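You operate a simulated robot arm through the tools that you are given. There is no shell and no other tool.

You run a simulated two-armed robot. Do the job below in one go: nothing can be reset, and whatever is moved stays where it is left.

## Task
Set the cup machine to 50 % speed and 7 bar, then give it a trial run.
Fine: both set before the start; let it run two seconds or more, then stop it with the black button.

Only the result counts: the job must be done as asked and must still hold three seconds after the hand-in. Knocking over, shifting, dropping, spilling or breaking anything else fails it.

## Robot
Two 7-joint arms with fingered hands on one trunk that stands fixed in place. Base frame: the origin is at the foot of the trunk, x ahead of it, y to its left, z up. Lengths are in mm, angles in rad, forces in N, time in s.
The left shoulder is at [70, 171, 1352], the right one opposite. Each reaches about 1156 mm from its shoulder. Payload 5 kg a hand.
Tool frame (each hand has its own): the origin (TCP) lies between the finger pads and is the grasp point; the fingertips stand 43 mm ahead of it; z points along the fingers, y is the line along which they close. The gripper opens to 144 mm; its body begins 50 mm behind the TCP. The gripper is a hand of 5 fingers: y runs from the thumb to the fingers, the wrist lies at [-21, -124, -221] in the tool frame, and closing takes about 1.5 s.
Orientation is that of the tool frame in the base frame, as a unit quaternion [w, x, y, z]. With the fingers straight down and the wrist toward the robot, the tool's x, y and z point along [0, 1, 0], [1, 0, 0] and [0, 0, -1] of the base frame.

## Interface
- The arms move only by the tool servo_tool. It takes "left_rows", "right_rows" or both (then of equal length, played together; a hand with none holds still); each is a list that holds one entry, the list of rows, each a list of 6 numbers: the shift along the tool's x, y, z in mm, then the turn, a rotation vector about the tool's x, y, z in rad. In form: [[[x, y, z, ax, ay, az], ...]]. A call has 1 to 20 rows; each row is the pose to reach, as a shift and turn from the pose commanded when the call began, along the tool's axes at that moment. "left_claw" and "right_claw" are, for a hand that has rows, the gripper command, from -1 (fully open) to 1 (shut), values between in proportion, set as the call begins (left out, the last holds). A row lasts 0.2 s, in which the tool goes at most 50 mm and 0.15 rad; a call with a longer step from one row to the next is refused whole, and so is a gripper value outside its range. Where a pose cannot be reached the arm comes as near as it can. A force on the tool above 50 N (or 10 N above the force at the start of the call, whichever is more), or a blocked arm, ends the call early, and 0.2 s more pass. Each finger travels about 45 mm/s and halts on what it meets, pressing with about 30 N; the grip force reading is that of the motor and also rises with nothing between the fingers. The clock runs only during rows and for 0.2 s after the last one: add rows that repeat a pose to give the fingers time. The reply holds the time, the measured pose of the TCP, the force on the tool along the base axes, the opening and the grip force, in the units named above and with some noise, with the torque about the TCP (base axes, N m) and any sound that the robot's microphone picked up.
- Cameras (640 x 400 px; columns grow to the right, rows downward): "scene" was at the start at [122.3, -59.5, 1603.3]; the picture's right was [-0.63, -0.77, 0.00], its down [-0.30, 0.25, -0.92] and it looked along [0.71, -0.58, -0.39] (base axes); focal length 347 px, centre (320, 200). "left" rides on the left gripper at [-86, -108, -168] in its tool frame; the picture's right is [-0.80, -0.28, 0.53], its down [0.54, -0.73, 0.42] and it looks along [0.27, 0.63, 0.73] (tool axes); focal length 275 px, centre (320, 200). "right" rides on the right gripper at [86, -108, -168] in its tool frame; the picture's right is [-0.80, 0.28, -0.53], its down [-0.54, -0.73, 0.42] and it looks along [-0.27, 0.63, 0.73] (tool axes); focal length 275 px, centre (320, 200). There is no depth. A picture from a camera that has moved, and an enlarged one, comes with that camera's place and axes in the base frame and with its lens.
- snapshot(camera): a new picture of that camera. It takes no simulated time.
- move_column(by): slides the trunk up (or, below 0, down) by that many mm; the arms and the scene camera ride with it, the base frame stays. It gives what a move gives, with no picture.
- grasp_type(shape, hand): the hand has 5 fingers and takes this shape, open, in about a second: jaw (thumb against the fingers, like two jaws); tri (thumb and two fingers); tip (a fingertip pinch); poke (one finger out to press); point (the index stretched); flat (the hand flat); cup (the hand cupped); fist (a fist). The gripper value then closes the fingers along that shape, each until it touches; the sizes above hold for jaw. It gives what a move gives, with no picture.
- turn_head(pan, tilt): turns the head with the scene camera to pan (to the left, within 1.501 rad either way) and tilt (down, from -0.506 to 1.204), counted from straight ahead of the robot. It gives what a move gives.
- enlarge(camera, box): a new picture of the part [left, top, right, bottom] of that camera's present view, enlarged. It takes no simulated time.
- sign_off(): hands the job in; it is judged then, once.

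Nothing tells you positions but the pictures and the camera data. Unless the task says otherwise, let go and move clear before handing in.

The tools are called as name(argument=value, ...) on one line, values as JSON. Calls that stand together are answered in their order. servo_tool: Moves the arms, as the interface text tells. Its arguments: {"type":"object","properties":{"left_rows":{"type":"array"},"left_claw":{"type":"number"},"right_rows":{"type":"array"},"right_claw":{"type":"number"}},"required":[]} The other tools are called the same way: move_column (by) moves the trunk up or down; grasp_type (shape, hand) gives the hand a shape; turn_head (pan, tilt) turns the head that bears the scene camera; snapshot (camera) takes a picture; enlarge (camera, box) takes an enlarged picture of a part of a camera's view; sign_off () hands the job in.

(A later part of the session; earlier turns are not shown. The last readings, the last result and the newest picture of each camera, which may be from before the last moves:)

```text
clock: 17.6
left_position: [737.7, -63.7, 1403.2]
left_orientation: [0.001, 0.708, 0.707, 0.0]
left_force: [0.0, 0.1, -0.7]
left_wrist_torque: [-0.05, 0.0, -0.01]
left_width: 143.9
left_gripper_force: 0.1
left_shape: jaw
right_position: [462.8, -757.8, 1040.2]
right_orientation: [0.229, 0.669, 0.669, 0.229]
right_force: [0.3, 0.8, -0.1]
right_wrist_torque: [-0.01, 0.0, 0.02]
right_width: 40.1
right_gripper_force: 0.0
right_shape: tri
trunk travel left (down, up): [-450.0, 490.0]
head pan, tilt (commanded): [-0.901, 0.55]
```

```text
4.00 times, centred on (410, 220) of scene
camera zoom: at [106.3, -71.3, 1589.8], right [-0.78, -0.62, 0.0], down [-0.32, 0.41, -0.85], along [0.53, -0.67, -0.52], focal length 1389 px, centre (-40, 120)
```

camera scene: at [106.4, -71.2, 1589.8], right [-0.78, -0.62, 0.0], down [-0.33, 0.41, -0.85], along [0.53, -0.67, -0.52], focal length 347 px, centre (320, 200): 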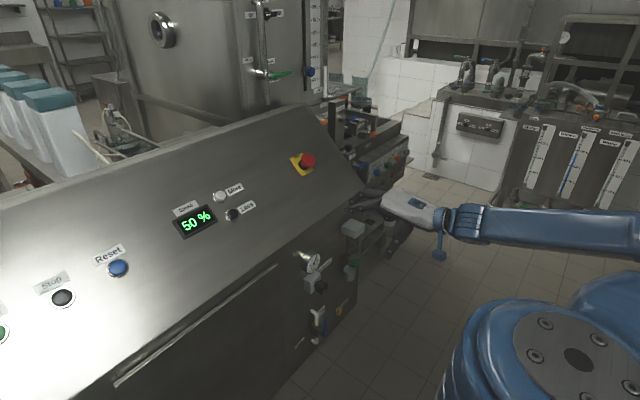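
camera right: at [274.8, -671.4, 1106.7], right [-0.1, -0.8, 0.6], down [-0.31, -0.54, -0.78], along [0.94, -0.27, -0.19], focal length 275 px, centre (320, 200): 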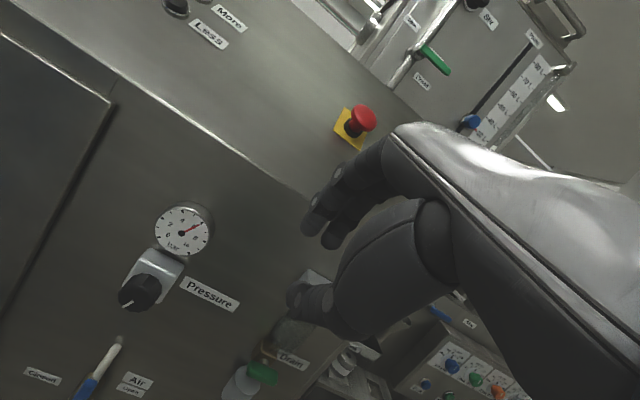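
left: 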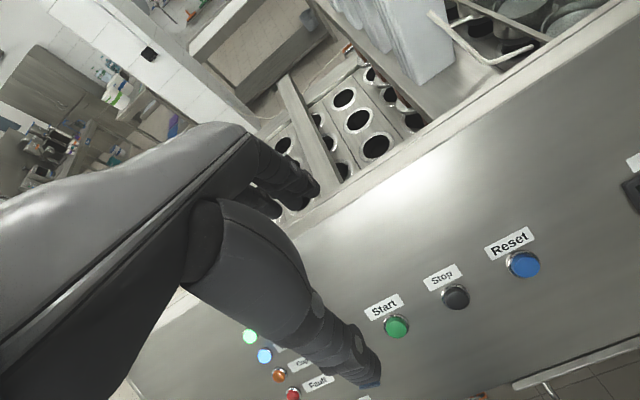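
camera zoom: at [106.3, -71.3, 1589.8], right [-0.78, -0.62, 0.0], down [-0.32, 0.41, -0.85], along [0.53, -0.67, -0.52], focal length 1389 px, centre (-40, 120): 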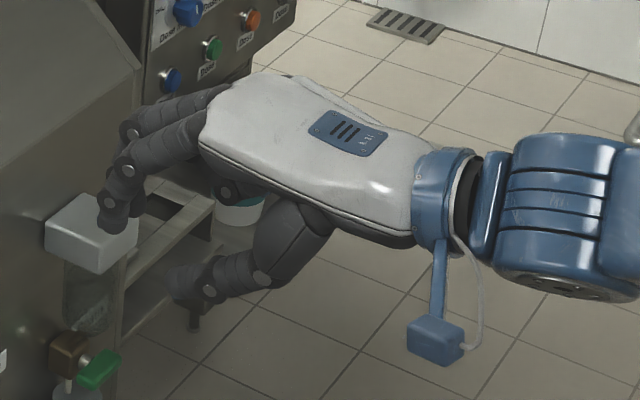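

enlarge(camera="right", box=[260, 150, 420, 350])

enlarge(camera="scene", box=[350, 180, 410, 250])

```text
2.00 times, centred on (340, 250) of right
camera zoom: at [274.8, -671.4, 1106.7], right [-0.1, -0.8, 0.6], down [-0.31, -0.54, -0.78], along [0.94, -0.27, -0.19], focal length 551 px, centre (280, 100)
```

zoom: 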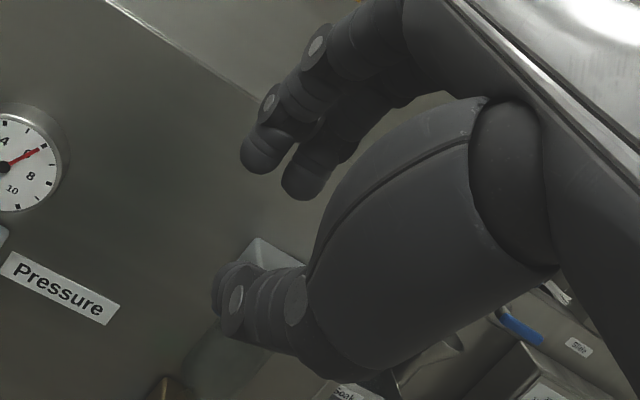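

```text
5.71 times, centred on (380, 215) of scene
camera zoom: at [106.3, -71.3, 1589.8], right [-0.78, -0.62, 0.0], down [-0.32, 0.41, -0.85], along [0.53, -0.67, -0.52], focal length 1985 px, centre (-23, 114)
```

zoom: 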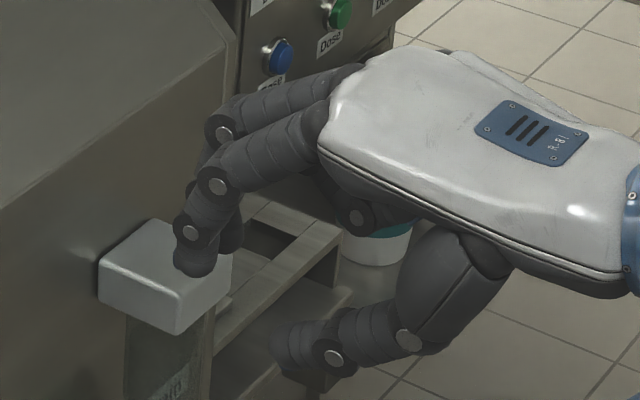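

Tri works as expected: at a 40 mm opening the tips sit at ±20 mm around the TCP axis, reaching about 43 mm ahead. I'll open to about 72 mm and bring the hand, fingers level and pointing forward, to a standoff in front of the knob.

servo_tool(right_rows=[[[8.9, -12.4, 11.5, -0.076, 0, 0], [17.8, -24.8, 23, -0.152, 0, 0], [26.8, -37.2, 34.5, -0.228, 0, 0], [35.7, -49.6, 45.9, -0.304, 0, 0], [44.6, -62, 57.4, -0.38, 0, 0], [53.5, -74.4, 68.9, -0.456, 0, 0], [62.4, -86.7, 80.4, -0.531, 0, 0], [71.3, -99.1, 91.9, -0.607, 0, 0], [80.3, -111.5, 103.4, -0.683, 0, 0], [89.2, -123.9, 114.8, -0.759, 0, 0], [98.1, -136.3, 126.3, -0.835, 0, 0], [107, -148.7, 137.8, -0.911, 0, 0], [107, -148.7, 137.8, -0.911, 0, 0]]], right_claw=0.0)

snapshot(camera="scene")

snapshot(camera="right")

```text
clock: 20.4
left_position: [738.3, -65.1, 1404.7]
left_orientation: [0.0, 0.707, 0.707, 0.0]
left_force: [-0.2, 0.7, -0.3]
left_wrist_torque: [-0.02, -0.01, 0.0]
left_width: 143.7
left_gripper_force: 0.1
left_shape: jaw
right_position: [410.6, -789.8, 935.5]
right_orientation: [0.5, 0.499, 0.501, 0.501]
right_force: [0.1, 0.5, 1.2]
right_wrist_torque: [-0.01, 0.02, -0.02]
right_width: 71.7
right_gripper_force: 0.0
right_shape: tri
right hand out of reach, approached as far as the arm can: row 7, 8, 9, 10, 11, 12, 13
trunk travel left (down, up): [-450.0, 490.0]
head pan, tilt (commanded): [-0.901, 0.55]
```

```text
taken
camera scene: at [105.8, -70.9, 1589.9], right [-0.78, -0.62, 0.0], down [-0.32, 0.41, -0.85], along [0.53, -0.67, -0.52], focal length 347 px, centre (320, 200)
```

scene: 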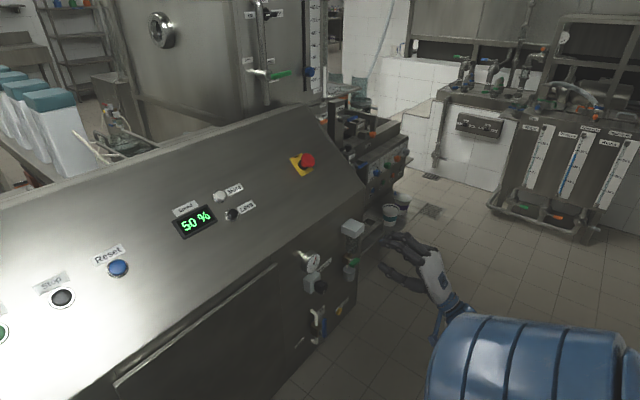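

```text
taken
camera right: at [244.0, -704.3, 826.4], right [-0.53, -0.8, 0.28], down [0.42, -0.54, -0.72], along [0.73, -0.27, 0.63], focal length 275 px, centre (320, 200)
```

right: 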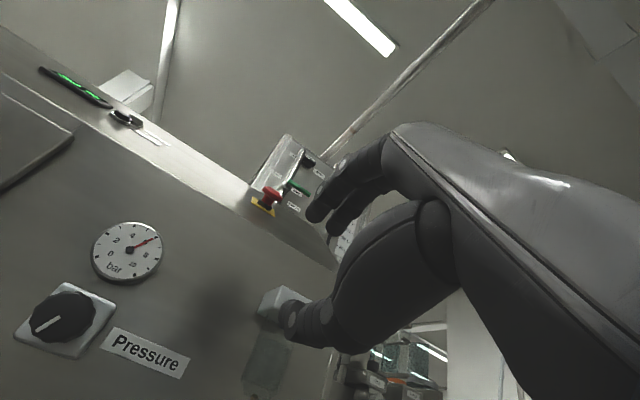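

The arm couldn't fully reach with the wrist below the hand; the wrist is bent too far. I'll roll the hand toward a handshake posture (palm left), which should suit the arm better.

servo_tool(right_rows=[[[0, 0, 0, 0, 0, 0.1], [0, 0, 0, 0, 0, 0.2], [0, 0, 0, 0, 0, 0.3], [0, 0, 0, 0, 0, 0.4], [0, 0, 0, 0, 0, 0.5], [0, 0, 0, 0, 0, 0.6], [0, 0, 0, 0, 0, 0.7], [0, 0, 0, 0, 0, 0.8], [0, 0, 0, 0, 0, 0.9], [0, 0, 0, 0, 0, 1.0], [0, 0, 0, 0, 0, 1.0]]])

snapshot(camera="scene")

snapshot(camera="right")

```text
clock: 22.8
left_position: [738.1, -65.1, 1403.4]
left_orientation: [0.001, 0.707, 0.708, -0.001]
left_force: [0.3, 0.5, 0.4]
left_wrist_torque: [0.01, 0.02, 0.03]
left_width: 143.9
left_gripper_force: 0.1
left_shape: jaw
right_position: [399.5, -827.1, 977.5]
right_orientation: [0.197, 0.679, 0.199, 0.678]
right_force: [-0.7, -0.7, -1.0]
right_wrist_torque: [-0.02, -0.03, 0.0]
right_width: 71.7
right_gripper_force: 0.1
right_shape: tri
right hand out of reach, approached as far as the arm can: row 1, 2, 3, 4, 5, 6, 7, 8, 9, 10, 11
trunk travel left (down, up): [-450.0, 490.0]
head pan, tilt (commanded): [-0.901, 0.55]
```

```text
taken
camera scene: at [106.5, -71.4, 1589.8], right [-0.78, -0.62, 0.0], down [-0.32, 0.41, -0.85], along [0.53, -0.67, -0.52], focal length 347 px, centre (320, 200)
```

scene: 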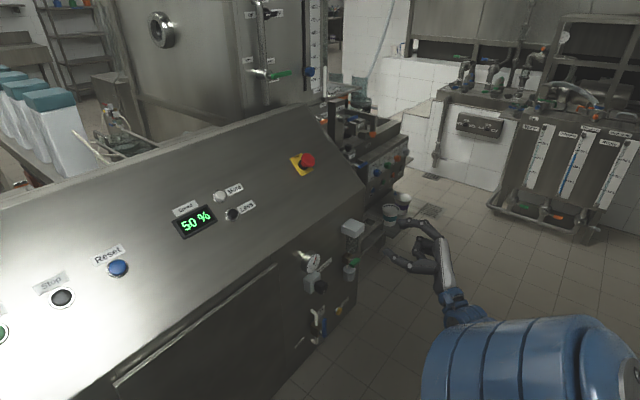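

```text
taken
camera right: at [231.1, -689.4, 991.1], right [-0.53, -0.67, -0.52], down [0.42, 0.32, -0.85], along [0.73, -0.67, 0.11], focal length 275 px, centre (320, 200)
```

right: 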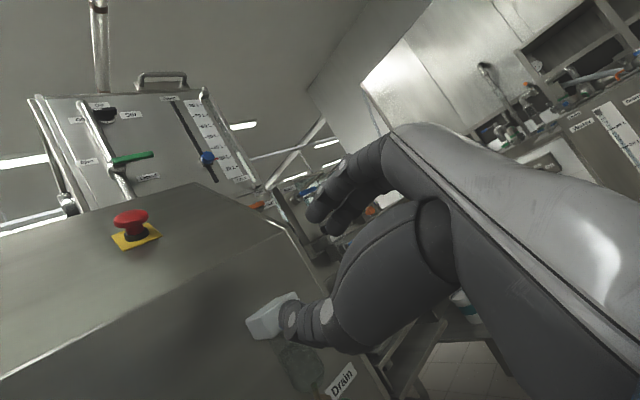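

Rolling doesn't help; the shoulder is too high for a level hand here, so I'll lower the trunk, after making both hands safe. First, raise the right hand and roll it back; pull the left hand back from over the panel.

servo_tool(right_rows=[[[31.5, 20.2, 0, 0, 0, -0.125], [63.1, 40.5, 0, 0, 0, -0.25], [94.6, 60.7, 0, 0, 0, -0.375], [126.2, 81, 0, 0, 0, -0.5], [157.7, 101.2, 0, 0, 0, -0.625], [189.3, 121.5, 0, 0, 0, -0.75], [220.8, 141.7, 0, 0, 0, -0.875], [252.4, 162, 0, 0, 0, -1.0], [252.4, 162, 0, 0, 0, -1.0]]])

servo_tool(left_rows=[[[0, 0, -30, 0, 0, 0], [15, -20, -60, 0, 0, 0], [45, -55, -60, 0, 0, 0], [75, -90, -60, 0, 0, 0], [105, -125, -60, 0, 0, 0], [135, -160, -60, 0, 0, 0], [165, -190, -60, 0, 0, 0], [195, -220, -60, 0, 0, 0], [225, -245, -60, 0, 0, 0], [255, -260, -60, 0, 0, 0], [255, -260, -60, 0, 0, 0]]])

turn_head(pan=-0.5, tilt=0.7)

snapshot(camera="scene")

snapshot(camera="right")

snapshot(camera="left")

```text
clock: 24.8
left_position: [737.7, -63.6, 1404.2]
left_orientation: [0.0, 0.707, 0.707, 0.0]
left_force: [-0.5, -0.2, 0.2]
left_wrist_torque: [-0.01, -0.01, 0.01]
left_width: 143.6
left_gripper_force: 0.1
left_shape: jaw
right_position: [400.1, -826.0, 1274.6]
right_orientation: [0.501, 0.5, 0.499, 0.499]
right_force: [0.4, 0.2, 0.4]
right_wrist_torque: [0.02, -0.04, 0.03]
right_width: 71.8
right_gripper_force: 0.1
right_shape: tri
trunk travel left (down, up): [-450.0, 490.0]
head pan, tilt (commanded): [-0.901, 0.55]
```

```text
clock: 27.2
left_position: [480.1, 191.0, 1465.7]
left_orientation: [-0.001, 0.707, 0.707, -0.001]
left_force: [0.8, 0.4, 0.2]
left_wrist_torque: [0.06, 0.01, 0.02]
left_width: 143.8
left_gripper_force: 0.1
left_shape: jaw
right_position: [399.6, -826.7, 1273.5]
right_orientation: [0.5, 0.5, 0.5, 0.5]
right_force: [0.4, 0.5, -0.4]
right_wrist_torque: [0.01, -0.01, 0.03]
right_width: 72.0
right_gripper_force: 0.1
right_shape: tri
trunk travel left (down, up): [-450.0, 490.0]
head pan, tilt (commanded): [-0.901, 0.55]
```

```text
clock: 28.1
left_position: [478.2, 191.9, 1466.4]
left_orientation: [0.0, 0.707, 0.707, 0.0]
left_force: [-0.2, 0.9, -0.9]
left_wrist_torque: [0.0, -0.01, 0.01]
left_width: 143.5
left_gripper_force: 0.0
left_shape: jaw
right_position: [399.8, -826.1, 1276.2]
right_orientation: [0.5, 0.5, 0.5, 0.5]
right_force: [0.4, 1.1, 0.0]
right_wrist_torque: [-0.01, -0.01, 0.01]
right_width: 71.9
right_gripper_force: 0.0
right_shape: tri
trunk travel left (down, up): [-450.0, 490.0]
head pan, tilt (commanded): [-0.499, 0.7]
```

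```text
taken
camera scene: at [124.7, -41.3, 1576.7], right [-0.48, -0.88, 0.0], down [-0.57, 0.31, -0.77], along [0.67, -0.37, -0.64], focal length 347 px, centre (320, 200)
```

scene: 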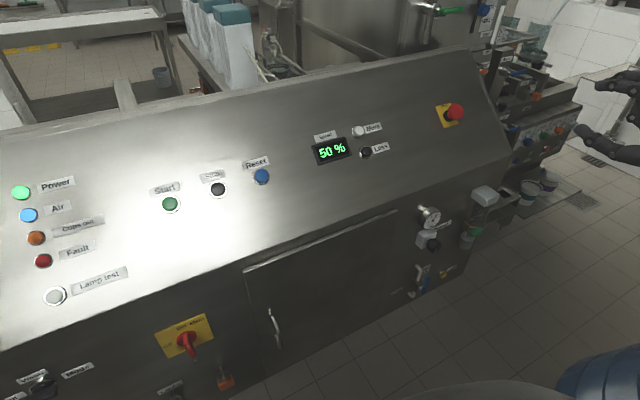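

```text
taken
camera right: at [232.7, -739.1, 1165.6], right [-0.53, -0.8, 0.28], down [0.42, -0.54, -0.73], along [0.73, -0.27, 0.63], focal length 275 px, centre (320, 200)
```

right: 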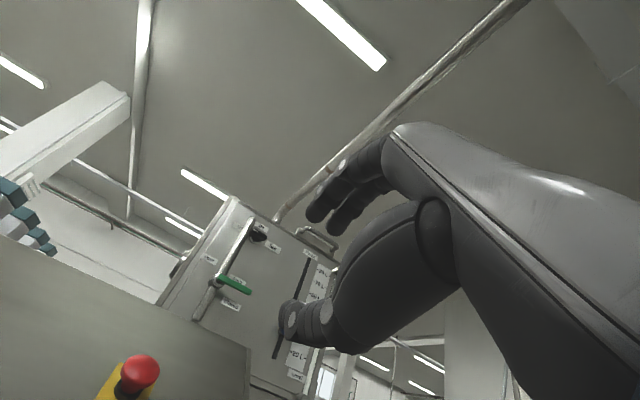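

```text
taken
camera left: at [370.3, 106.1, 1634.2], right [-0.28, -0.8, -0.53], down [-0.73, 0.54, -0.42], along [0.63, 0.27, -0.73], focal length 275 px, centre (320, 200)
```

left: 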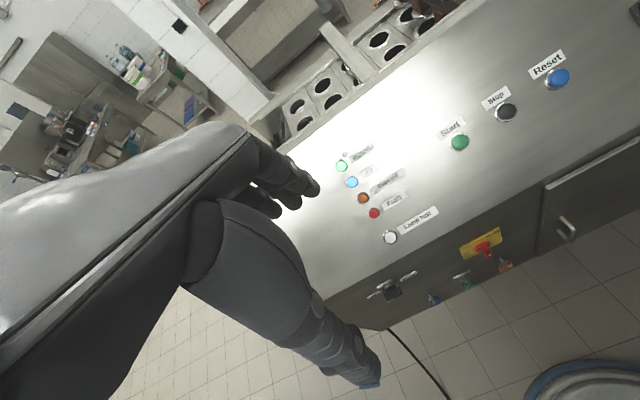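

The commanded pose follows what was reached, which is good to know. I'll set the left hand to poke and lower the trunk 200 mm, then check.

grasp_type(shape="poke", hand="left")

move_column(by=-200)

snapshot(camera="scene")

snapshot(camera="right")

snapshot(camera="left")

```text
clock: 29.0
left_position: [479.0, 191.8, 1465.4]
left_orientation: [0.0, 0.707, 0.707, 0.0]
left_force: [-0.1, -0.2, 0.9]
left_wrist_torque: [0.0, -0.01, 0.01]
left_width: 0.1
left_gripper_force: 0.1
left_shape: poke
right_position: [400.0, -826.1, 1274.6]
right_orientation: [0.5, 0.501, 0.499, 0.5]
right_force: [0.2, 0.4, -0.4]
right_wrist_torque: [-0.01, -0.02, 0.01]
right_width: 71.6
right_gripper_force: 0.0
right_shape: tri
trunk travel left (down, up): [-450.0, 490.0]
head pan, tilt (commanded): [-0.499, 0.7]
```

```text
clock: 31.2
left_position: [478.3, 191.0, 1267.1]
left_orientation: [0.0, 0.707, 0.707, 0.0]
left_force: [-0.2, 0.1, -0.1]
left_wrist_torque: [-0.03, 0.03, 0.01]
left_width: 0.0
left_gripper_force: 0.2
left_shape: poke
right_position: [399.8, -826.2, 1075.3]
right_orientation: [0.5, 0.5, 0.5, 0.5]
right_force: [0.3, 0.2, 0.2]
right_wrist_torque: [0.04, 0.03, -0.02]
right_width: 71.8
right_gripper_force: 0.1
right_shape: tri
trunk travel left (down, up): [-250.0, 690.0]
head pan, tilt (commanded): [-0.499, 0.7]
```

```text
taken
camera scene: at [124.8, -41.4, 1376.7], right [-0.48, -0.88, 0.0], down [-0.57, 0.31, -0.76], along [0.67, -0.37, -0.64], focal length 347 px, centre (320, 200)
```

scene: 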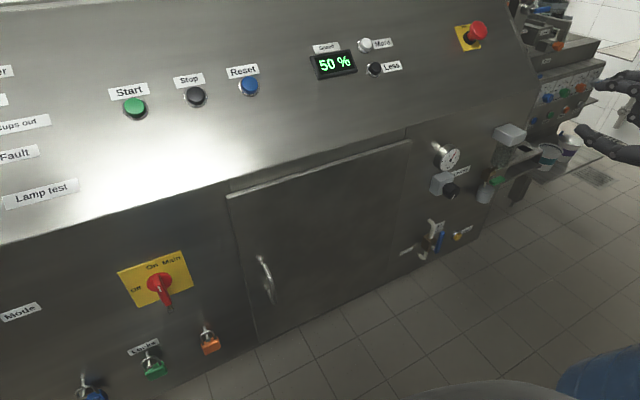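

```text
taken
camera right: at [232.8, -739.3, 965.5], right [-0.53, -0.8, 0.28], down [0.42, -0.54, -0.73], along [0.73, -0.27, 0.63], focal length 275 px, centre (320, 200)
```

right: 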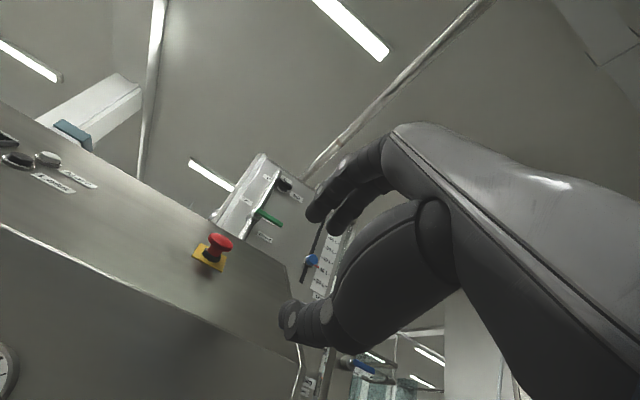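

```text
taken
camera left: at [370.4, 105.9, 1434.3], right [-0.28, -0.8, -0.53], down [-0.73, 0.54, -0.42], along [0.63, 0.27, -0.73], focal length 275 px, centre (320, 200)
```

left: 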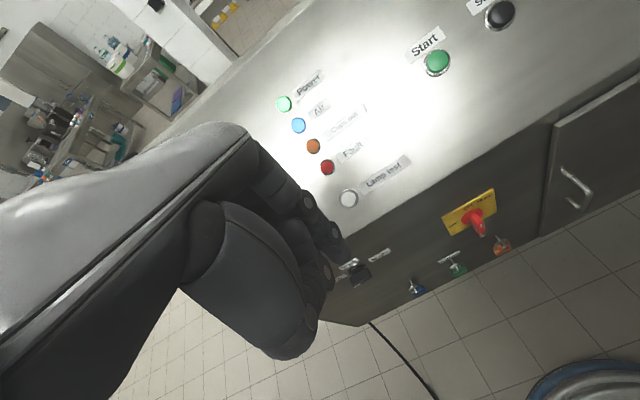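

The scene now shows the regulator clearly. I'll raise the left hand 100 mm for clearance and lower the trunk another 150 mm.

servo_tool(left_rows=[[[0, 0, -35, 0, 0, 0], [0, 0, -70, 0, 0, 0], [0, 0, -100, 0, 0, 0], [0, 0, -100, 0, 0, 0]]])

move_column(by=-150)

turn_head(pan=-0.8, tilt=0.45)

snapshot(camera="scene")

snapshot(camera="right")

```text
clock: 32.2
left_position: [476.6, 192.7, 1365.7]
left_orientation: [0.0, 0.707, 0.707, -0.001]
left_force: [0.4, 0.5, 0.3]
left_wrist_torque: [-0.04, 0.05, -0.04]
left_width: 0.2
left_gripper_force: 0.1
left_shape: poke
right_position: [400.8, -825.7, 1075.3]
right_orientation: [0.501, 0.5, 0.499, 0.5]
right_force: [0.2, 0.8, -0.9]
right_wrist_torque: [-0.01, -0.01, 0.02]
right_width: 71.6
right_gripper_force: 0.2
right_shape: tri
trunk travel left (down, up): [-250.0, 690.0]
head pan, tilt (commanded): [-0.499, 0.7]
```

```text
clock: 33.9
left_position: [476.4, 191.2, 1216.6]
left_orientation: [0.0, 0.707, 0.707, 0.0]
left_force: [0.3, 1.0, 0.6]
left_wrist_torque: [0.01, 0.01, 0.01]
left_width: 0.4
left_gripper_force: 0.0
left_shape: poke
right_position: [399.8, -825.2, 925.2]
right_orientation: [0.5, 0.5, 0.5, 0.5]
right_force: [-0.1, -0.3, 0.5]
right_wrist_torque: [0.0, 0.03, 0.01]
right_width: 71.8
right_gripper_force: 0.1
right_shape: tri
trunk travel left (down, up): [-100.0, 840.0]
head pan, tilt (commanded): [-0.499, 0.7]
```

```text
clock: 34.7
left_position: [477.2, 192.0, 1216.1]
left_orientation: [0.0, 0.707, 0.707, 0.001]
left_force: [0.1, 0.0, -0.2]
left_wrist_torque: [0.0, 0.03, 0.02]
left_width: 0.0
left_gripper_force: 0.0
left_shape: poke
right_position: [399.2, -825.8, 924.7]
right_orientation: [0.5, 0.5, 0.5, 0.5]
right_force: [-0.6, 0.4, -0.7]
right_wrist_torque: [0.0, 0.0, 0.02]
right_width: 72.0
right_gripper_force: 0.0
right_shape: tri
trunk travel left (down, up): [-100.0, 840.0]
head pan, tilt (commanded): [-0.799, 0.45]
```

```text
taken
camera scene: at [114.5, -66.6, 1248.8], right [-0.72, -0.7, 0.0], down [-0.3, 0.31, -0.9], along [0.63, -0.64, -0.44], focal length 347 px, centre (320, 200)
```

scene: 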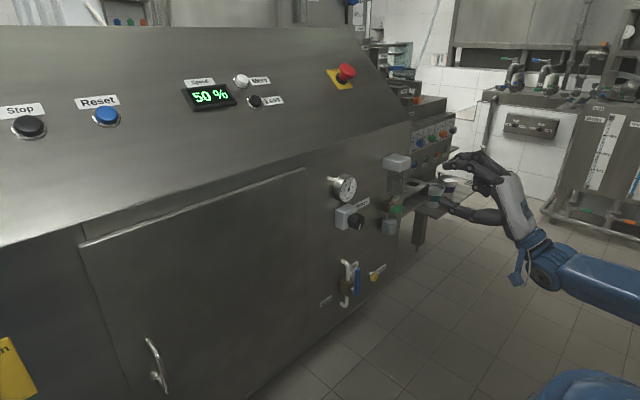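

```text
taken
camera right: at [232.8, -739.3, 815.4], right [-0.53, -0.8, 0.28], down [0.42, -0.54, -0.73], along [0.73, -0.27, 0.63], focal length 275 px, centre (320, 200)
```

right: 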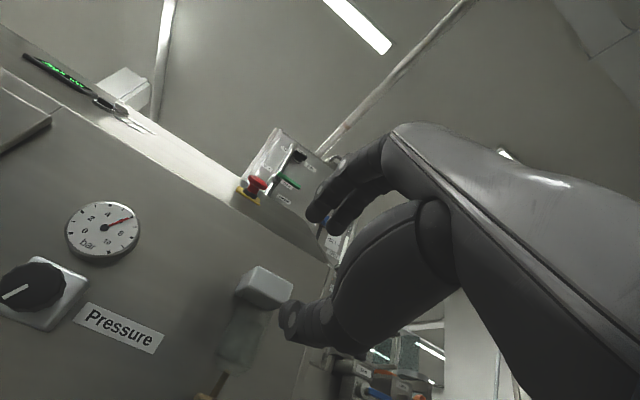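

Hand and knob are both visible. I'll triangulate the knob again from these two better-separated views.

enlarge(camera="scene", box=[320, 165, 400, 240])

enlarge(camera="right", box=[0, 190, 170, 360])

```text
5.33 times, centred on (360, 202) of scene
camera zoom: at [114.5, -66.6, 1248.8], right [-0.72, -0.7, 0.0], down [-0.3, 0.31, -0.9], along [0.63, -0.64, -0.44], focal length 1852 px, centre (107, 187)
```

zoom: 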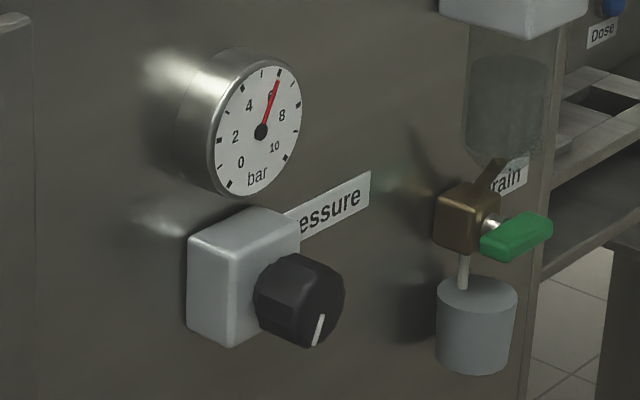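

```text
2.35 times, centred on (85, 275) of right
camera zoom: at [232.8, -739.3, 815.4], right [-0.53, -0.8, 0.28], down [0.42, -0.54, -0.73], along [0.73, -0.27, 0.63], focal length 648 px, centre (873, 24)
```

zoom: 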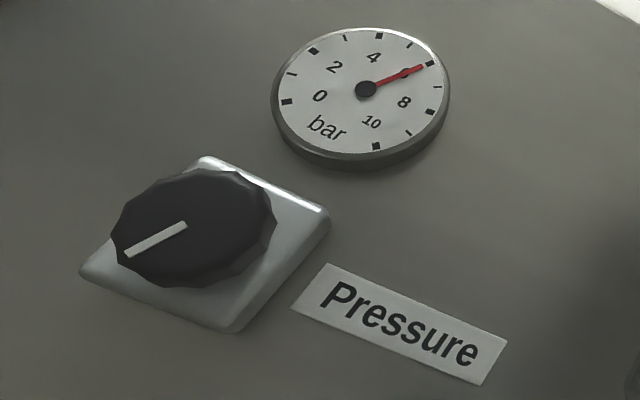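

The knob face centre is confirmed at about [551, -648, 841]. I'll move the hand sideways in front of it, keeping about 50 mm of standoff.

servo_tool(right_rows=[[[29, -14, 0, 0, 0, 0], [58.5, -28, 0, 0, 0, 0], [87.7, -42, 5, 0, 0, 0], [117, -56, 10, 0, 0, 0], [146, -70, 20, 0, 0, 0], [175.5, -84, 30, 0, 0, 0], [175.5, -84, 50, 0, 0, 0], [175.5, -84, 50, 0, 0, 0]]])

snapshot(camera="scene")

snapshot(camera="right")

```text
clock: 36.5
left_position: [476.4, 191.5, 1216.5]
left_orientation: [0.0, 0.707, 0.707, 0.0]
left_force: [-0.1, -0.3, 0.0]
left_wrist_torque: [0.02, -0.01, -0.04]
left_width: 0.0
left_gripper_force: 0.0
left_shape: poke
right_position: [449.8, -650.6, 843.1]
right_orientation: [0.5, 0.5, 0.5, 0.5]
right_force: [0.1, -0.4, 1.0]
right_wrist_torque: [-0.03, 0.04, -0.01]
right_width: 71.8
right_gripper_force: 0.0
right_shape: tri
trunk travel left (down, up): [-100.0, 840.0]
head pan, tilt (commanded): [-0.799, 0.45]
```

```text
taken
camera scene: at [113.9, -66.5, 1248.9], right [-0.72, -0.7, 0.0], down [-0.3, 0.31, -0.9], along [0.63, -0.65, -0.43], focal length 347 px, centre (320, 200)
```

scene: 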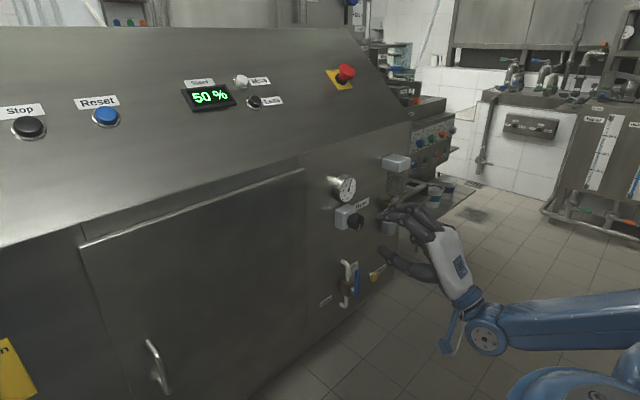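

```text
taken
camera right: at [281.8, -563.3, 733.7], right [-0.53, -0.8, 0.28], down [0.42, -0.54, -0.73], along [0.73, -0.27, 0.63], focal length 275 px, centre (320, 200)
```

right: 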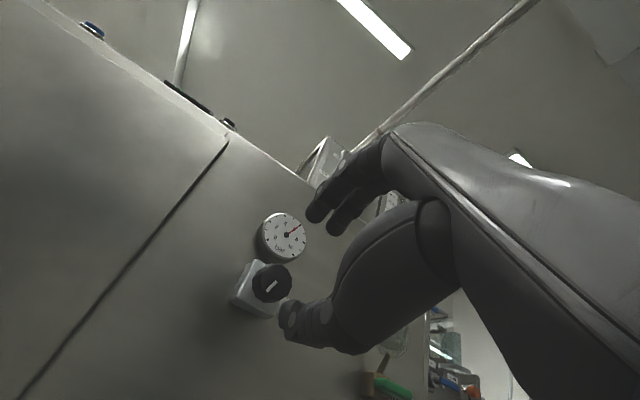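

The pose is reachable now. I'll advance 48 mm so the fingertips stop just short of the knob face, then check alignment.

servo_tool(right_rows=[[[0, -1, 16, 0, 0, 0], [0, -2, 32, 0, 0, 0], [0, -2, 48, 0, 0, 0], [0, -2, 48, 0, 0, 0]]])

enlarge(camera="scene", box=[310, 160, 450, 290])

enlarge(camera="right", box=[230, 160, 400, 360])

```text
clock: 37.5
left_position: [477.1, 192.9, 1215.4]
left_orientation: [0.0, 0.707, 0.707, 0.0]
left_force: [0.5, 0.2, 0.2]
left_wrist_torque: [0.0, -0.06, -0.04]
left_width: 0.0
left_gripper_force: 0.1
left_shape: poke
right_position: [497.2, -648.7, 838.4]
right_orientation: [0.5, 0.5, 0.5, 0.5]
right_force: [0.2, 0.2, 1.1]
right_wrist_torque: [0.03, -0.03, -0.02]
right_width: 71.7
right_gripper_force: 0.1
right_shape: tri
trunk travel left (down, up): [-100.0, 840.0]
head pan, tilt (commanded): [-0.799, 0.45]
```

```text
3.08 times, centred on (380, 225) of scene
camera zoom: at [114.0, -66.6, 1248.9], right [-0.72, -0.7, 0.0], down [-0.3, 0.31, -0.9], along [0.63, -0.65, -0.44], focal length 1069 px, centre (135, 123)
```

zoom: 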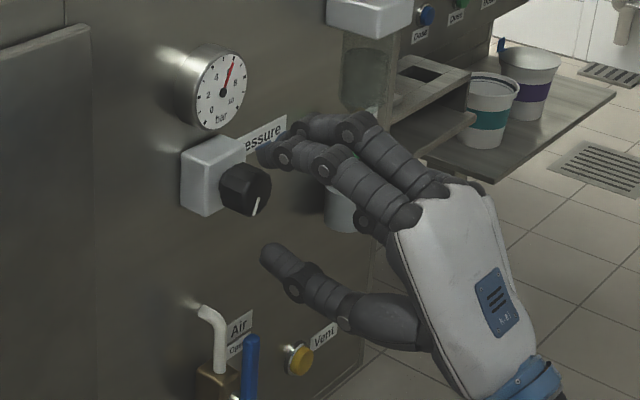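

```text
2.00 times, centred on (315, 260) of right
camera zoom: at [330.5, -562.3, 730.7], right [-0.53, -0.8, 0.28], down [0.42, -0.54, -0.73], along [0.73, -0.27, 0.63], focal length 551 px, centre (330, 80)
```

zoom: 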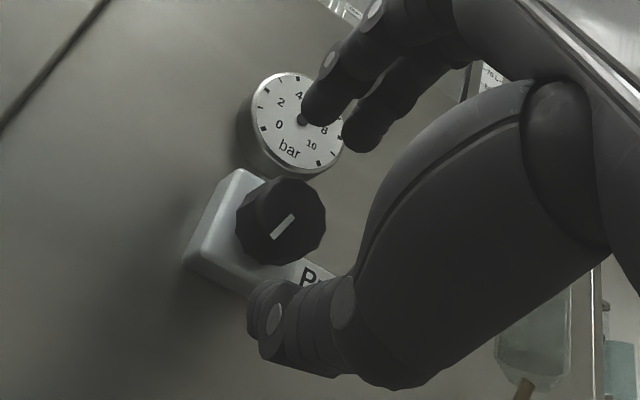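

Fingers above, thumb below, and the knob between them. I'll advance 26 mm over the knob and close gently.

servo_tool(right_rows=[[[0, 1, 9, 0, 0, 0], [0, 2, 18, 0, 0, 0], [0, 2, 26, 0, 0, 0], [0, 2, 26, 0, 0, 0]]])

enlarge(camera="scene", box=[310, 160, 410, 270])

enlarge(camera="right", box=[230, 160, 400, 360])

```text
clock: 38.5
left_position: [476.9, 191.5, 1216.1]
left_orientation: [0.0, 0.708, 0.707, 0.0]
left_force: [-0.5, -0.7, 0.0]
left_wrist_torque: [-0.01, -0.01, -0.02]
left_width: 0.0
left_gripper_force: 0.1
left_shape: poke
right_position: [523.8, -649.8, 839.5]
right_orientation: [0.5, 0.5, 0.5, 0.5]
right_force: [-0.9, -0.5, -0.3]
right_wrist_torque: [-0.03, 0.02, 0.0]
right_width: 71.9
right_gripper_force: 0.1
right_shape: tri
trunk travel left (down, up): [-100.0, 840.0]
head pan, tilt (commanded): [-0.799, 0.45]
```

```text
3.64 times, centred on (360, 215) of scene
camera zoom: at [114.3, -66.6, 1248.9], right [-0.72, -0.7, 0.0], down [-0.3, 0.31, -0.9], along [0.63, -0.65, -0.44], focal length 1263 px, centre (174, 146)
```

zoom: 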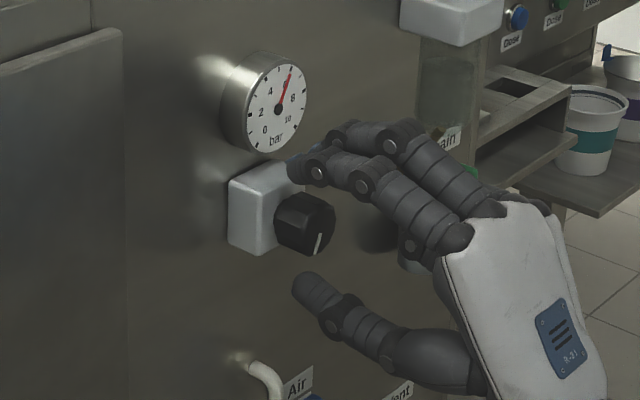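

```text
2.00 times, centred on (315, 260) of right
camera zoom: at [356.8, -563.0, 731.1], right [-0.53, -0.8, 0.28], down [0.42, -0.54, -0.73], along [0.73, -0.27, 0.63], focal length 551 px, centre (330, 80)
```

zoom: 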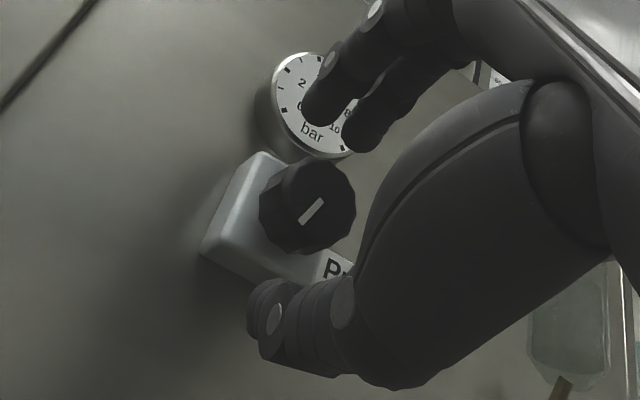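

Well centred. Closing the fingers on the knob.

servo_tool(right_rows=[[[0, 0, 0, 0, 0, 0], [0, 0, 0, 0, 0, 0], [0, 0, 0, 0, 0, 0], [0, 0, 0, 0, 0, 0], [0, 0, 0, 0, 0, 0], [0, 0, 0, 0, 0, 0]]], right_claw=0.7)

enlarge(camera="scene", box=[320, 165, 400, 245])

enlarge(camera="right", box=[230, 160, 400, 360])

```text
clock: 39.9
left_position: [478.1, 192.8, 1215.9]
left_orientation: [-0.001, 0.707, 0.707, -0.001]
left_force: [0.4, -0.3, 0.3]
left_wrist_torque: [-0.02, 0.02, -0.01]
left_width: 0.0
left_gripper_force: 0.1
left_shape: poke
right_position: [523.7, -648.4, 839.2]
right_orientation: [0.499, 0.5, 0.5, 0.5]
right_force: [1.6, 1.3, -3.3]
right_wrist_torque: [-0.01, 0.14, 0.02]
right_width: 27.4
right_gripper_force: 30.1
right_shape: tri
trunk travel left (down, up): [-100.0, 840.0]
head pan, tilt (commanded): [-0.799, 0.45]
```

```text
5.00 times, centred on (360, 205) of scene
camera zoom: at [114.9, -66.8, 1248.8], right [-0.72, -0.7, 0.0], down [-0.3, 0.31, -0.9], along [0.63, -0.65, -0.44], focal length 1737 px, centre (120, 175)
```

zoom: 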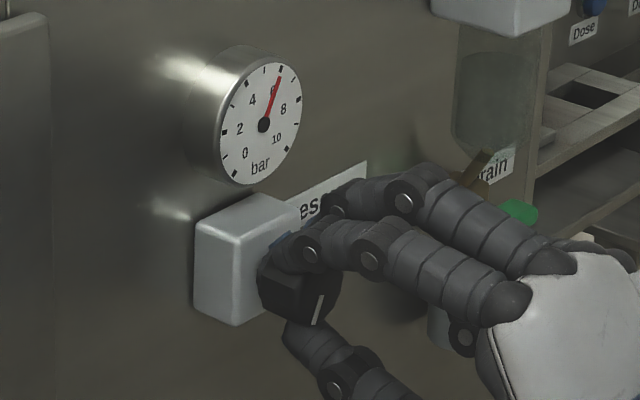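

```text
2.00 times, centred on (315, 260) of right
camera zoom: at [357.0, -563.1, 730.7], right [-0.53, -0.8, 0.28], down [0.42, -0.54, -0.73], along [0.73, -0.27, 0.63], focal length 551 px, centre (330, 80)
```

zoom: 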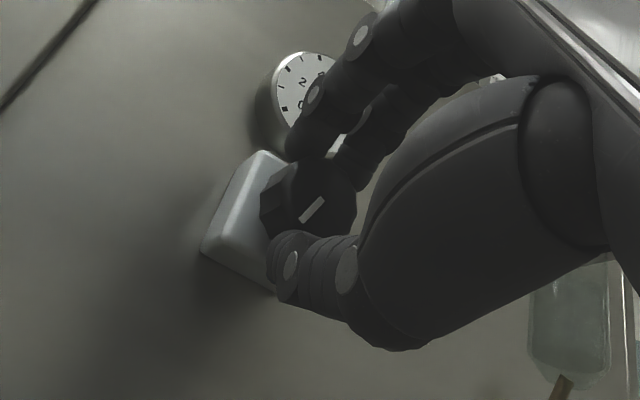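

The knob is gripped (30 N) and the gauge stays visible. I'll rotate clockwise about 0.3 rad and read the gauge.

servo_tool(right_rows=[[[0, 0, 0, 0, 0, 0.05], [0, 0, 0, 0, 0, 0.1], [0, 0, 0, 0, 0, 0.15], [0, 0, 0, 0, 0, 0.2], [0, 0, 0, 0, 0, 0.25], [0, 0, 0, 0, 0, 0.3], [0, 0, 0, 0, 0, 0.3]]])

enlarge(camera="scene", box=[320, 165, 400, 245])

enlarge(camera="scene", box=[330, 170, 365, 205])

enlarge(camera="right", box=[230, 160, 400, 360])

```text
clock: 41.5
left_position: [477.1, 192.0, 1215.3]
left_orientation: [0.0, 0.707, 0.707, 0.0]
left_force: [0.7, -0.1, 0.4]
left_wrist_torque: [0.0, 0.01, 0.01]
left_width: 0.0
left_gripper_force: 0.0
left_shape: poke
right_position: [525.1, -649.9, 840.6]
right_orientation: [0.419, 0.57, 0.419, 0.569]
right_force: [1.6, 6.3, -5.0]
right_wrist_torque: [-0.01, 0.2, 0.23]
right_width: 27.5
right_gripper_force: 29.8
right_shape: tri
trunk travel left (down, up): [-100.0, 840.0]
head pan, tilt (commanded): [-0.799, 0.45]
```

```text
5.00 times, centred on (360, 205) of scene
camera zoom: at [114.9, -66.5, 1248.8], right [-0.72, -0.7, 0.0], down [-0.3, 0.31, -0.9], along [0.63, -0.65, -0.44], focal length 1737 px, centre (120, 175)
```

zoom: 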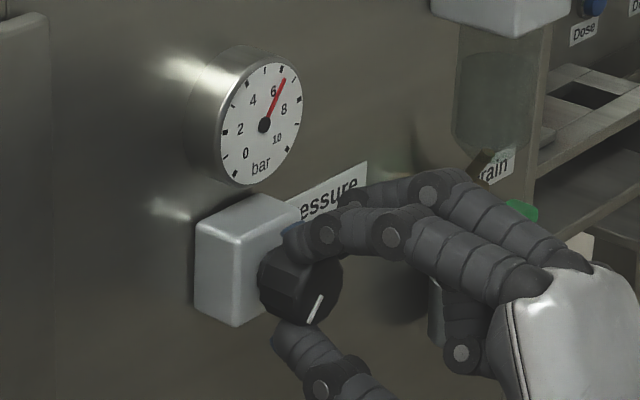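

```text
11.43 times, centred on (348, 188) of scene
camera zoom: at [114.9, -66.5, 1248.8], right [-0.72, -0.7, 0.0], down [-0.3, 0.31, -0.9], along [0.63, -0.65, -0.44], focal length 3969 px, centre (6, 343)
```

zoom: 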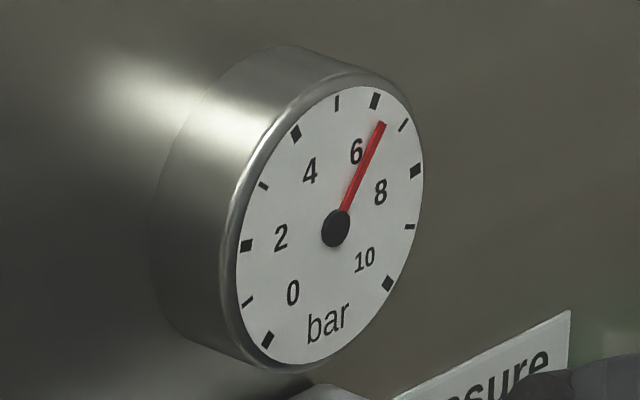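

```text
2.00 times, centred on (315, 260) of right
camera zoom: at [357.0, -535.4, 761.3], right [-0.53, -0.84, 0.04], down [0.42, -0.3, -0.85], along [0.73, -0.44, 0.52], focal length 551 px, centre (330, 80)
```

zoom: 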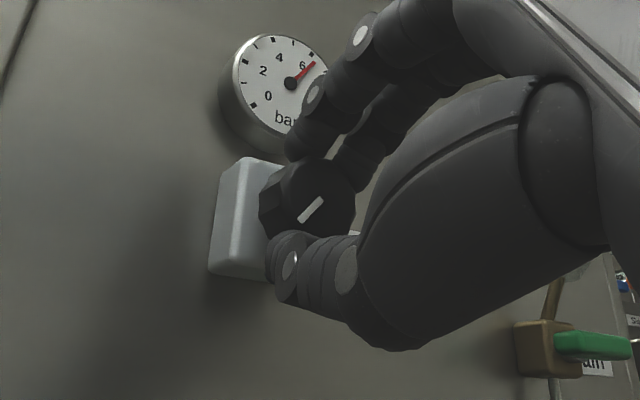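

Pressure rises, and the needle is around 6.4–6.5 with no slip. I'll hold briefly to see whether the gauge has settled.

servo_tool(right_rows=[[[0, 0, 0, 0, 0, 0], [0, 0, 0, 0, 0, 0], [0, 0, 0, 0, 0, 0], [0, 0, 0, 0, 0, 0], [0, 0, 0, 0, 0, 0]]])

enlarge(camera="scene", box=[330, 170, 365, 205])

```text
clock: 42.7
left_position: [477.4, 192.9, 1216.1]
left_orientation: [-0.001, 0.707, 0.707, -0.001]
left_force: [-0.2, 0.0, -0.5]
left_wrist_torque: [-0.01, 0.01, 0.02]
left_width: 0.0
left_gripper_force: 0.0
left_shape: poke
right_position: [524.3, -650.4, 840.4]
right_orientation: [0.419, 0.569, 0.42, 0.569]
right_force: [2.2, 6.8, -4.6]
right_wrist_torque: [0.01, 0.2, 0.2]
right_width: 27.4
right_gripper_force: 29.6
right_shape: tri
trunk travel left (down, up): [-100.0, 840.0]
head pan, tilt (commanded): [-0.799, 0.45]
```

```text
11.43 times, centred on (348, 188) of scene
camera zoom: at [115.0, -66.4, 1248.8], right [-0.72, -0.7, 0.0], down [-0.3, 0.31, -0.9], along [0.63, -0.65, -0.44], focal length 3969 px, centre (6, 343)
```

zoom: 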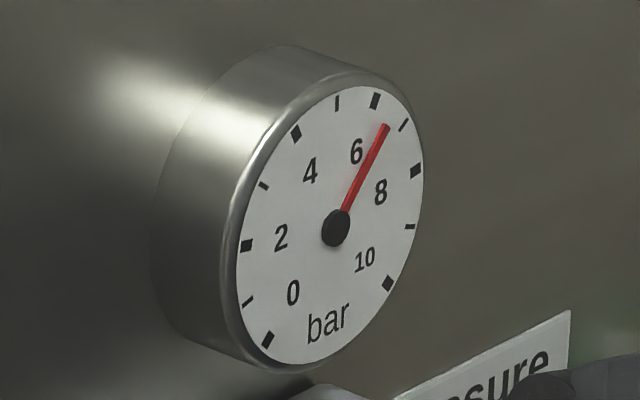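

The gauge lags a little, and it has crept up to about 6.6. I'll wait another second before the next adjustment.

servo_tool(right_rows=[[[0, 0, 0, 0, 0, 0], [0, 0, 0, 0, 0, 0], [0, 0, 0, 0, 0, 0], [0, 0, 0, 0, 0, 0], [0, 0, 0, 0, 0, 0], [0, 0, 0, 0, 0, 0], [0, 0, 0, 0, 0, 0], [0, 0, 0, 0, 0, 0]]])

enlarge(camera="scene", box=[332, 172, 364, 196])

```text
clock: 44.5
left_position: [478.1, 192.4, 1215.7]
left_orientation: [0.0, 0.707, 0.707, -0.001]
left_force: [-0.4, 0.2, -0.3]
left_wrist_torque: [0.0, -0.03, -0.02]
left_width: 0.0
left_gripper_force: 0.2
left_shape: poke
right_position: [524.1, -649.1, 839.9]
right_orientation: [0.419, 0.569, 0.421, 0.57]
right_force: [2.0, 6.1, -4.6]
right_wrist_torque: [-0.03, 0.2, 0.22]
right_width: 27.3
right_gripper_force: 30.5
right_shape: tri
trunk travel left (down, up): [-100.0, 840.0]
head pan, tilt (commanded): [-0.799, 0.45]
```

```text
16.00 times, centred on (348, 184) of scene
camera zoom: at [115.0, -66.4, 1248.8], right [-0.72, -0.7, 0.0], down [-0.3, 0.31, -0.9], along [0.63, -0.65, -0.44], focal length 5557 px, centre (-128, 456)
```

zoom: 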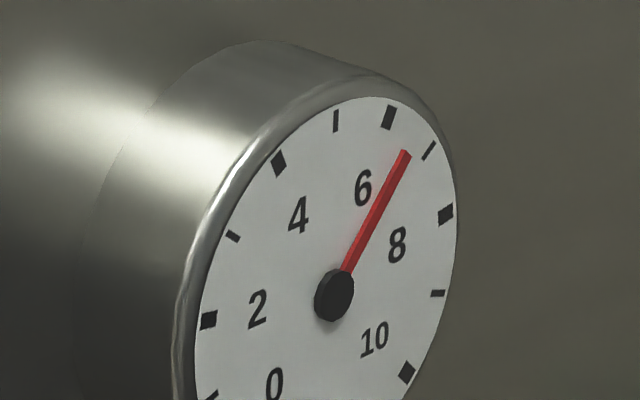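

The gauge settled at about 6.6, so roughly 0.5 rad per bar. I'll turn another 0.18 rad and let it settle.

servo_tool(right_rows=[[[0, 0, 0, 0, 0, 0.045], [0, 0, 0, 0, 0, 0.09], [0, 0, 0, 0, 0, 0.135], [0, 0, 0, 0, 0, 0.18], [0, 0, 0, 0, 0, 0.18], [0, 0, 0, 0, 0, 0.18], [0, 0, 0, 0, 0, 0.18], [0, 0, 0, 0, 0, 0.18], [0, 0, 0, 0, 0, 0.18], [0, 0, 0, 0, 0, 0.18], [0, 0, 0, 0, 0, 0.18], [0, 0, 0, 0, 0, 0.18], [0, 0, 0, 0, 0, 0.18], [0, 0, 0, 0, 0, 0.18]]])

enlarge(camera="scene", box=[332, 172, 364, 196])

enlarge(camera="scene", box=[320, 165, 400, 245])

enlarge(camera="right", box=[230, 160, 400, 360])

```text
clock: 47.5
left_position: [477.2, 192.2, 1215.2]
left_orientation: [0.0, 0.707, 0.707, -0.001]
left_force: [0.0, 0.0, -0.2]
left_wrist_torque: [0.05, -0.01, -0.01]
left_width: 0.3
left_gripper_force: 0.0
left_shape: poke
right_position: [523.9, -650.8, 839.7]
right_orientation: [0.367, 0.604, 0.367, 0.605]
right_force: [3.9, 5.3, -5.8]
right_wrist_torque: [-0.02, 0.18, 0.19]
right_width: 27.4
right_gripper_force: 29.9
right_shape: tri
trunk travel left (down, up): [-100.0, 840.0]
head pan, tilt (commanded): [-0.799, 0.45]
```

```text
16.00 times, centred on (348, 184) of scene
camera zoom: at [115.1, -66.6, 1248.8], right [-0.72, -0.7, 0.0], down [-0.3, 0.31, -0.9], along [0.63, -0.65, -0.44], focal length 5557 px, centre (-128, 456)
```

zoom: 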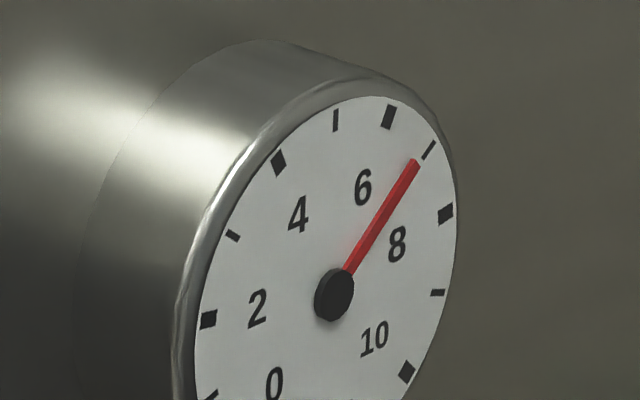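

```text
5.00 times, centred on (360, 205) of scene
camera zoom: at [115.1, -66.6, 1248.8], right [-0.72, -0.7, 0.0], down [-0.3, 0.31, -0.9], along [0.63, -0.65, -0.44], focal length 1737 px, centre (120, 175)
```

zoom: 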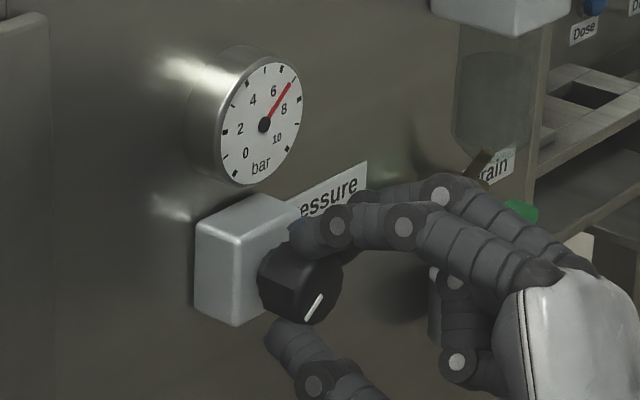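

```text
2.00 times, centred on (315, 260) of right
camera zoom: at [357.0, -523.3, 783.2], right [-0.53, -0.84, -0.12], down [0.42, -0.15, -0.89], along [0.73, -0.53, 0.43], focal length 551 px, centre (330, 80)
```

zoom: 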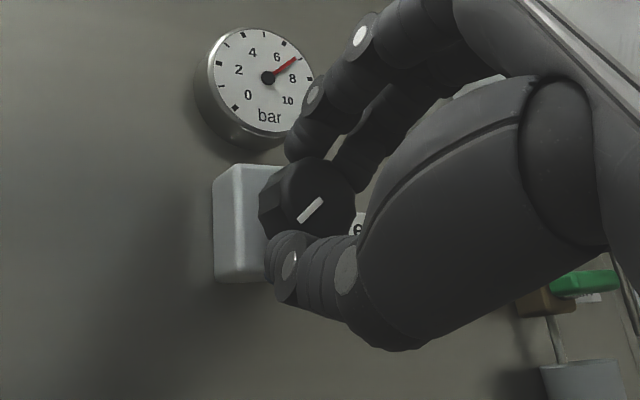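

Close to 7 but slightly short, allowing for parallax. I'll read it from the right camera too, which sees the dial more squarely.

enlarge(camera="right", box=[325, 165, 395, 235])

enlarge(camera="right", box=[330, 170, 390, 230])

snapshot(camera="right")

```text
5.71 times, centred on (360, 200) of right
camera zoom: at [357.0, -523.3, 783.2], right [-0.53, -0.84, -0.12], down [0.42, -0.15, -0.89], along [0.73, -0.53, 0.43], focal length 1573 px, centre (91, 200)
```

zoom: 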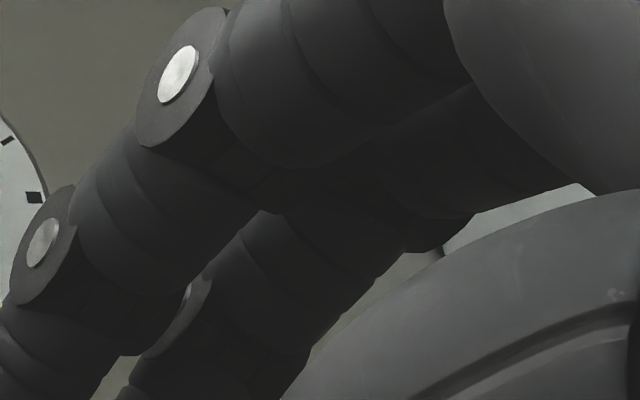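

```text
6.67 times, centred on (360, 200) of right
camera zoom: at [357.0, -523.3, 783.2], right [-0.53, -0.84, -0.12], down [0.42, -0.15, -0.89], along [0.73, -0.53, 0.43], focal length 1835 px, centre (53, 200)
```

zoom: 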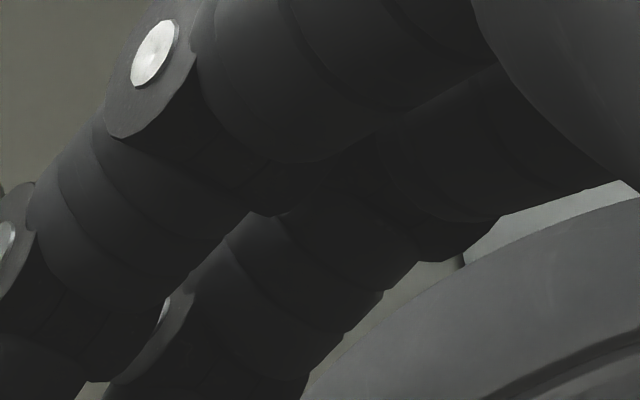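

```text
taken
camera right: at [357.0, -523.3, 783.2], right [-0.53, -0.84, -0.12], down [0.42, -0.15, -0.89], along [0.73, -0.53, 0.43], focal length 275 px, centre (320, 200)
```

right: 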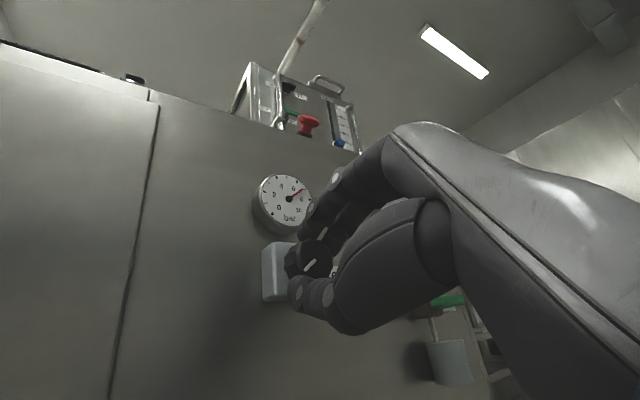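

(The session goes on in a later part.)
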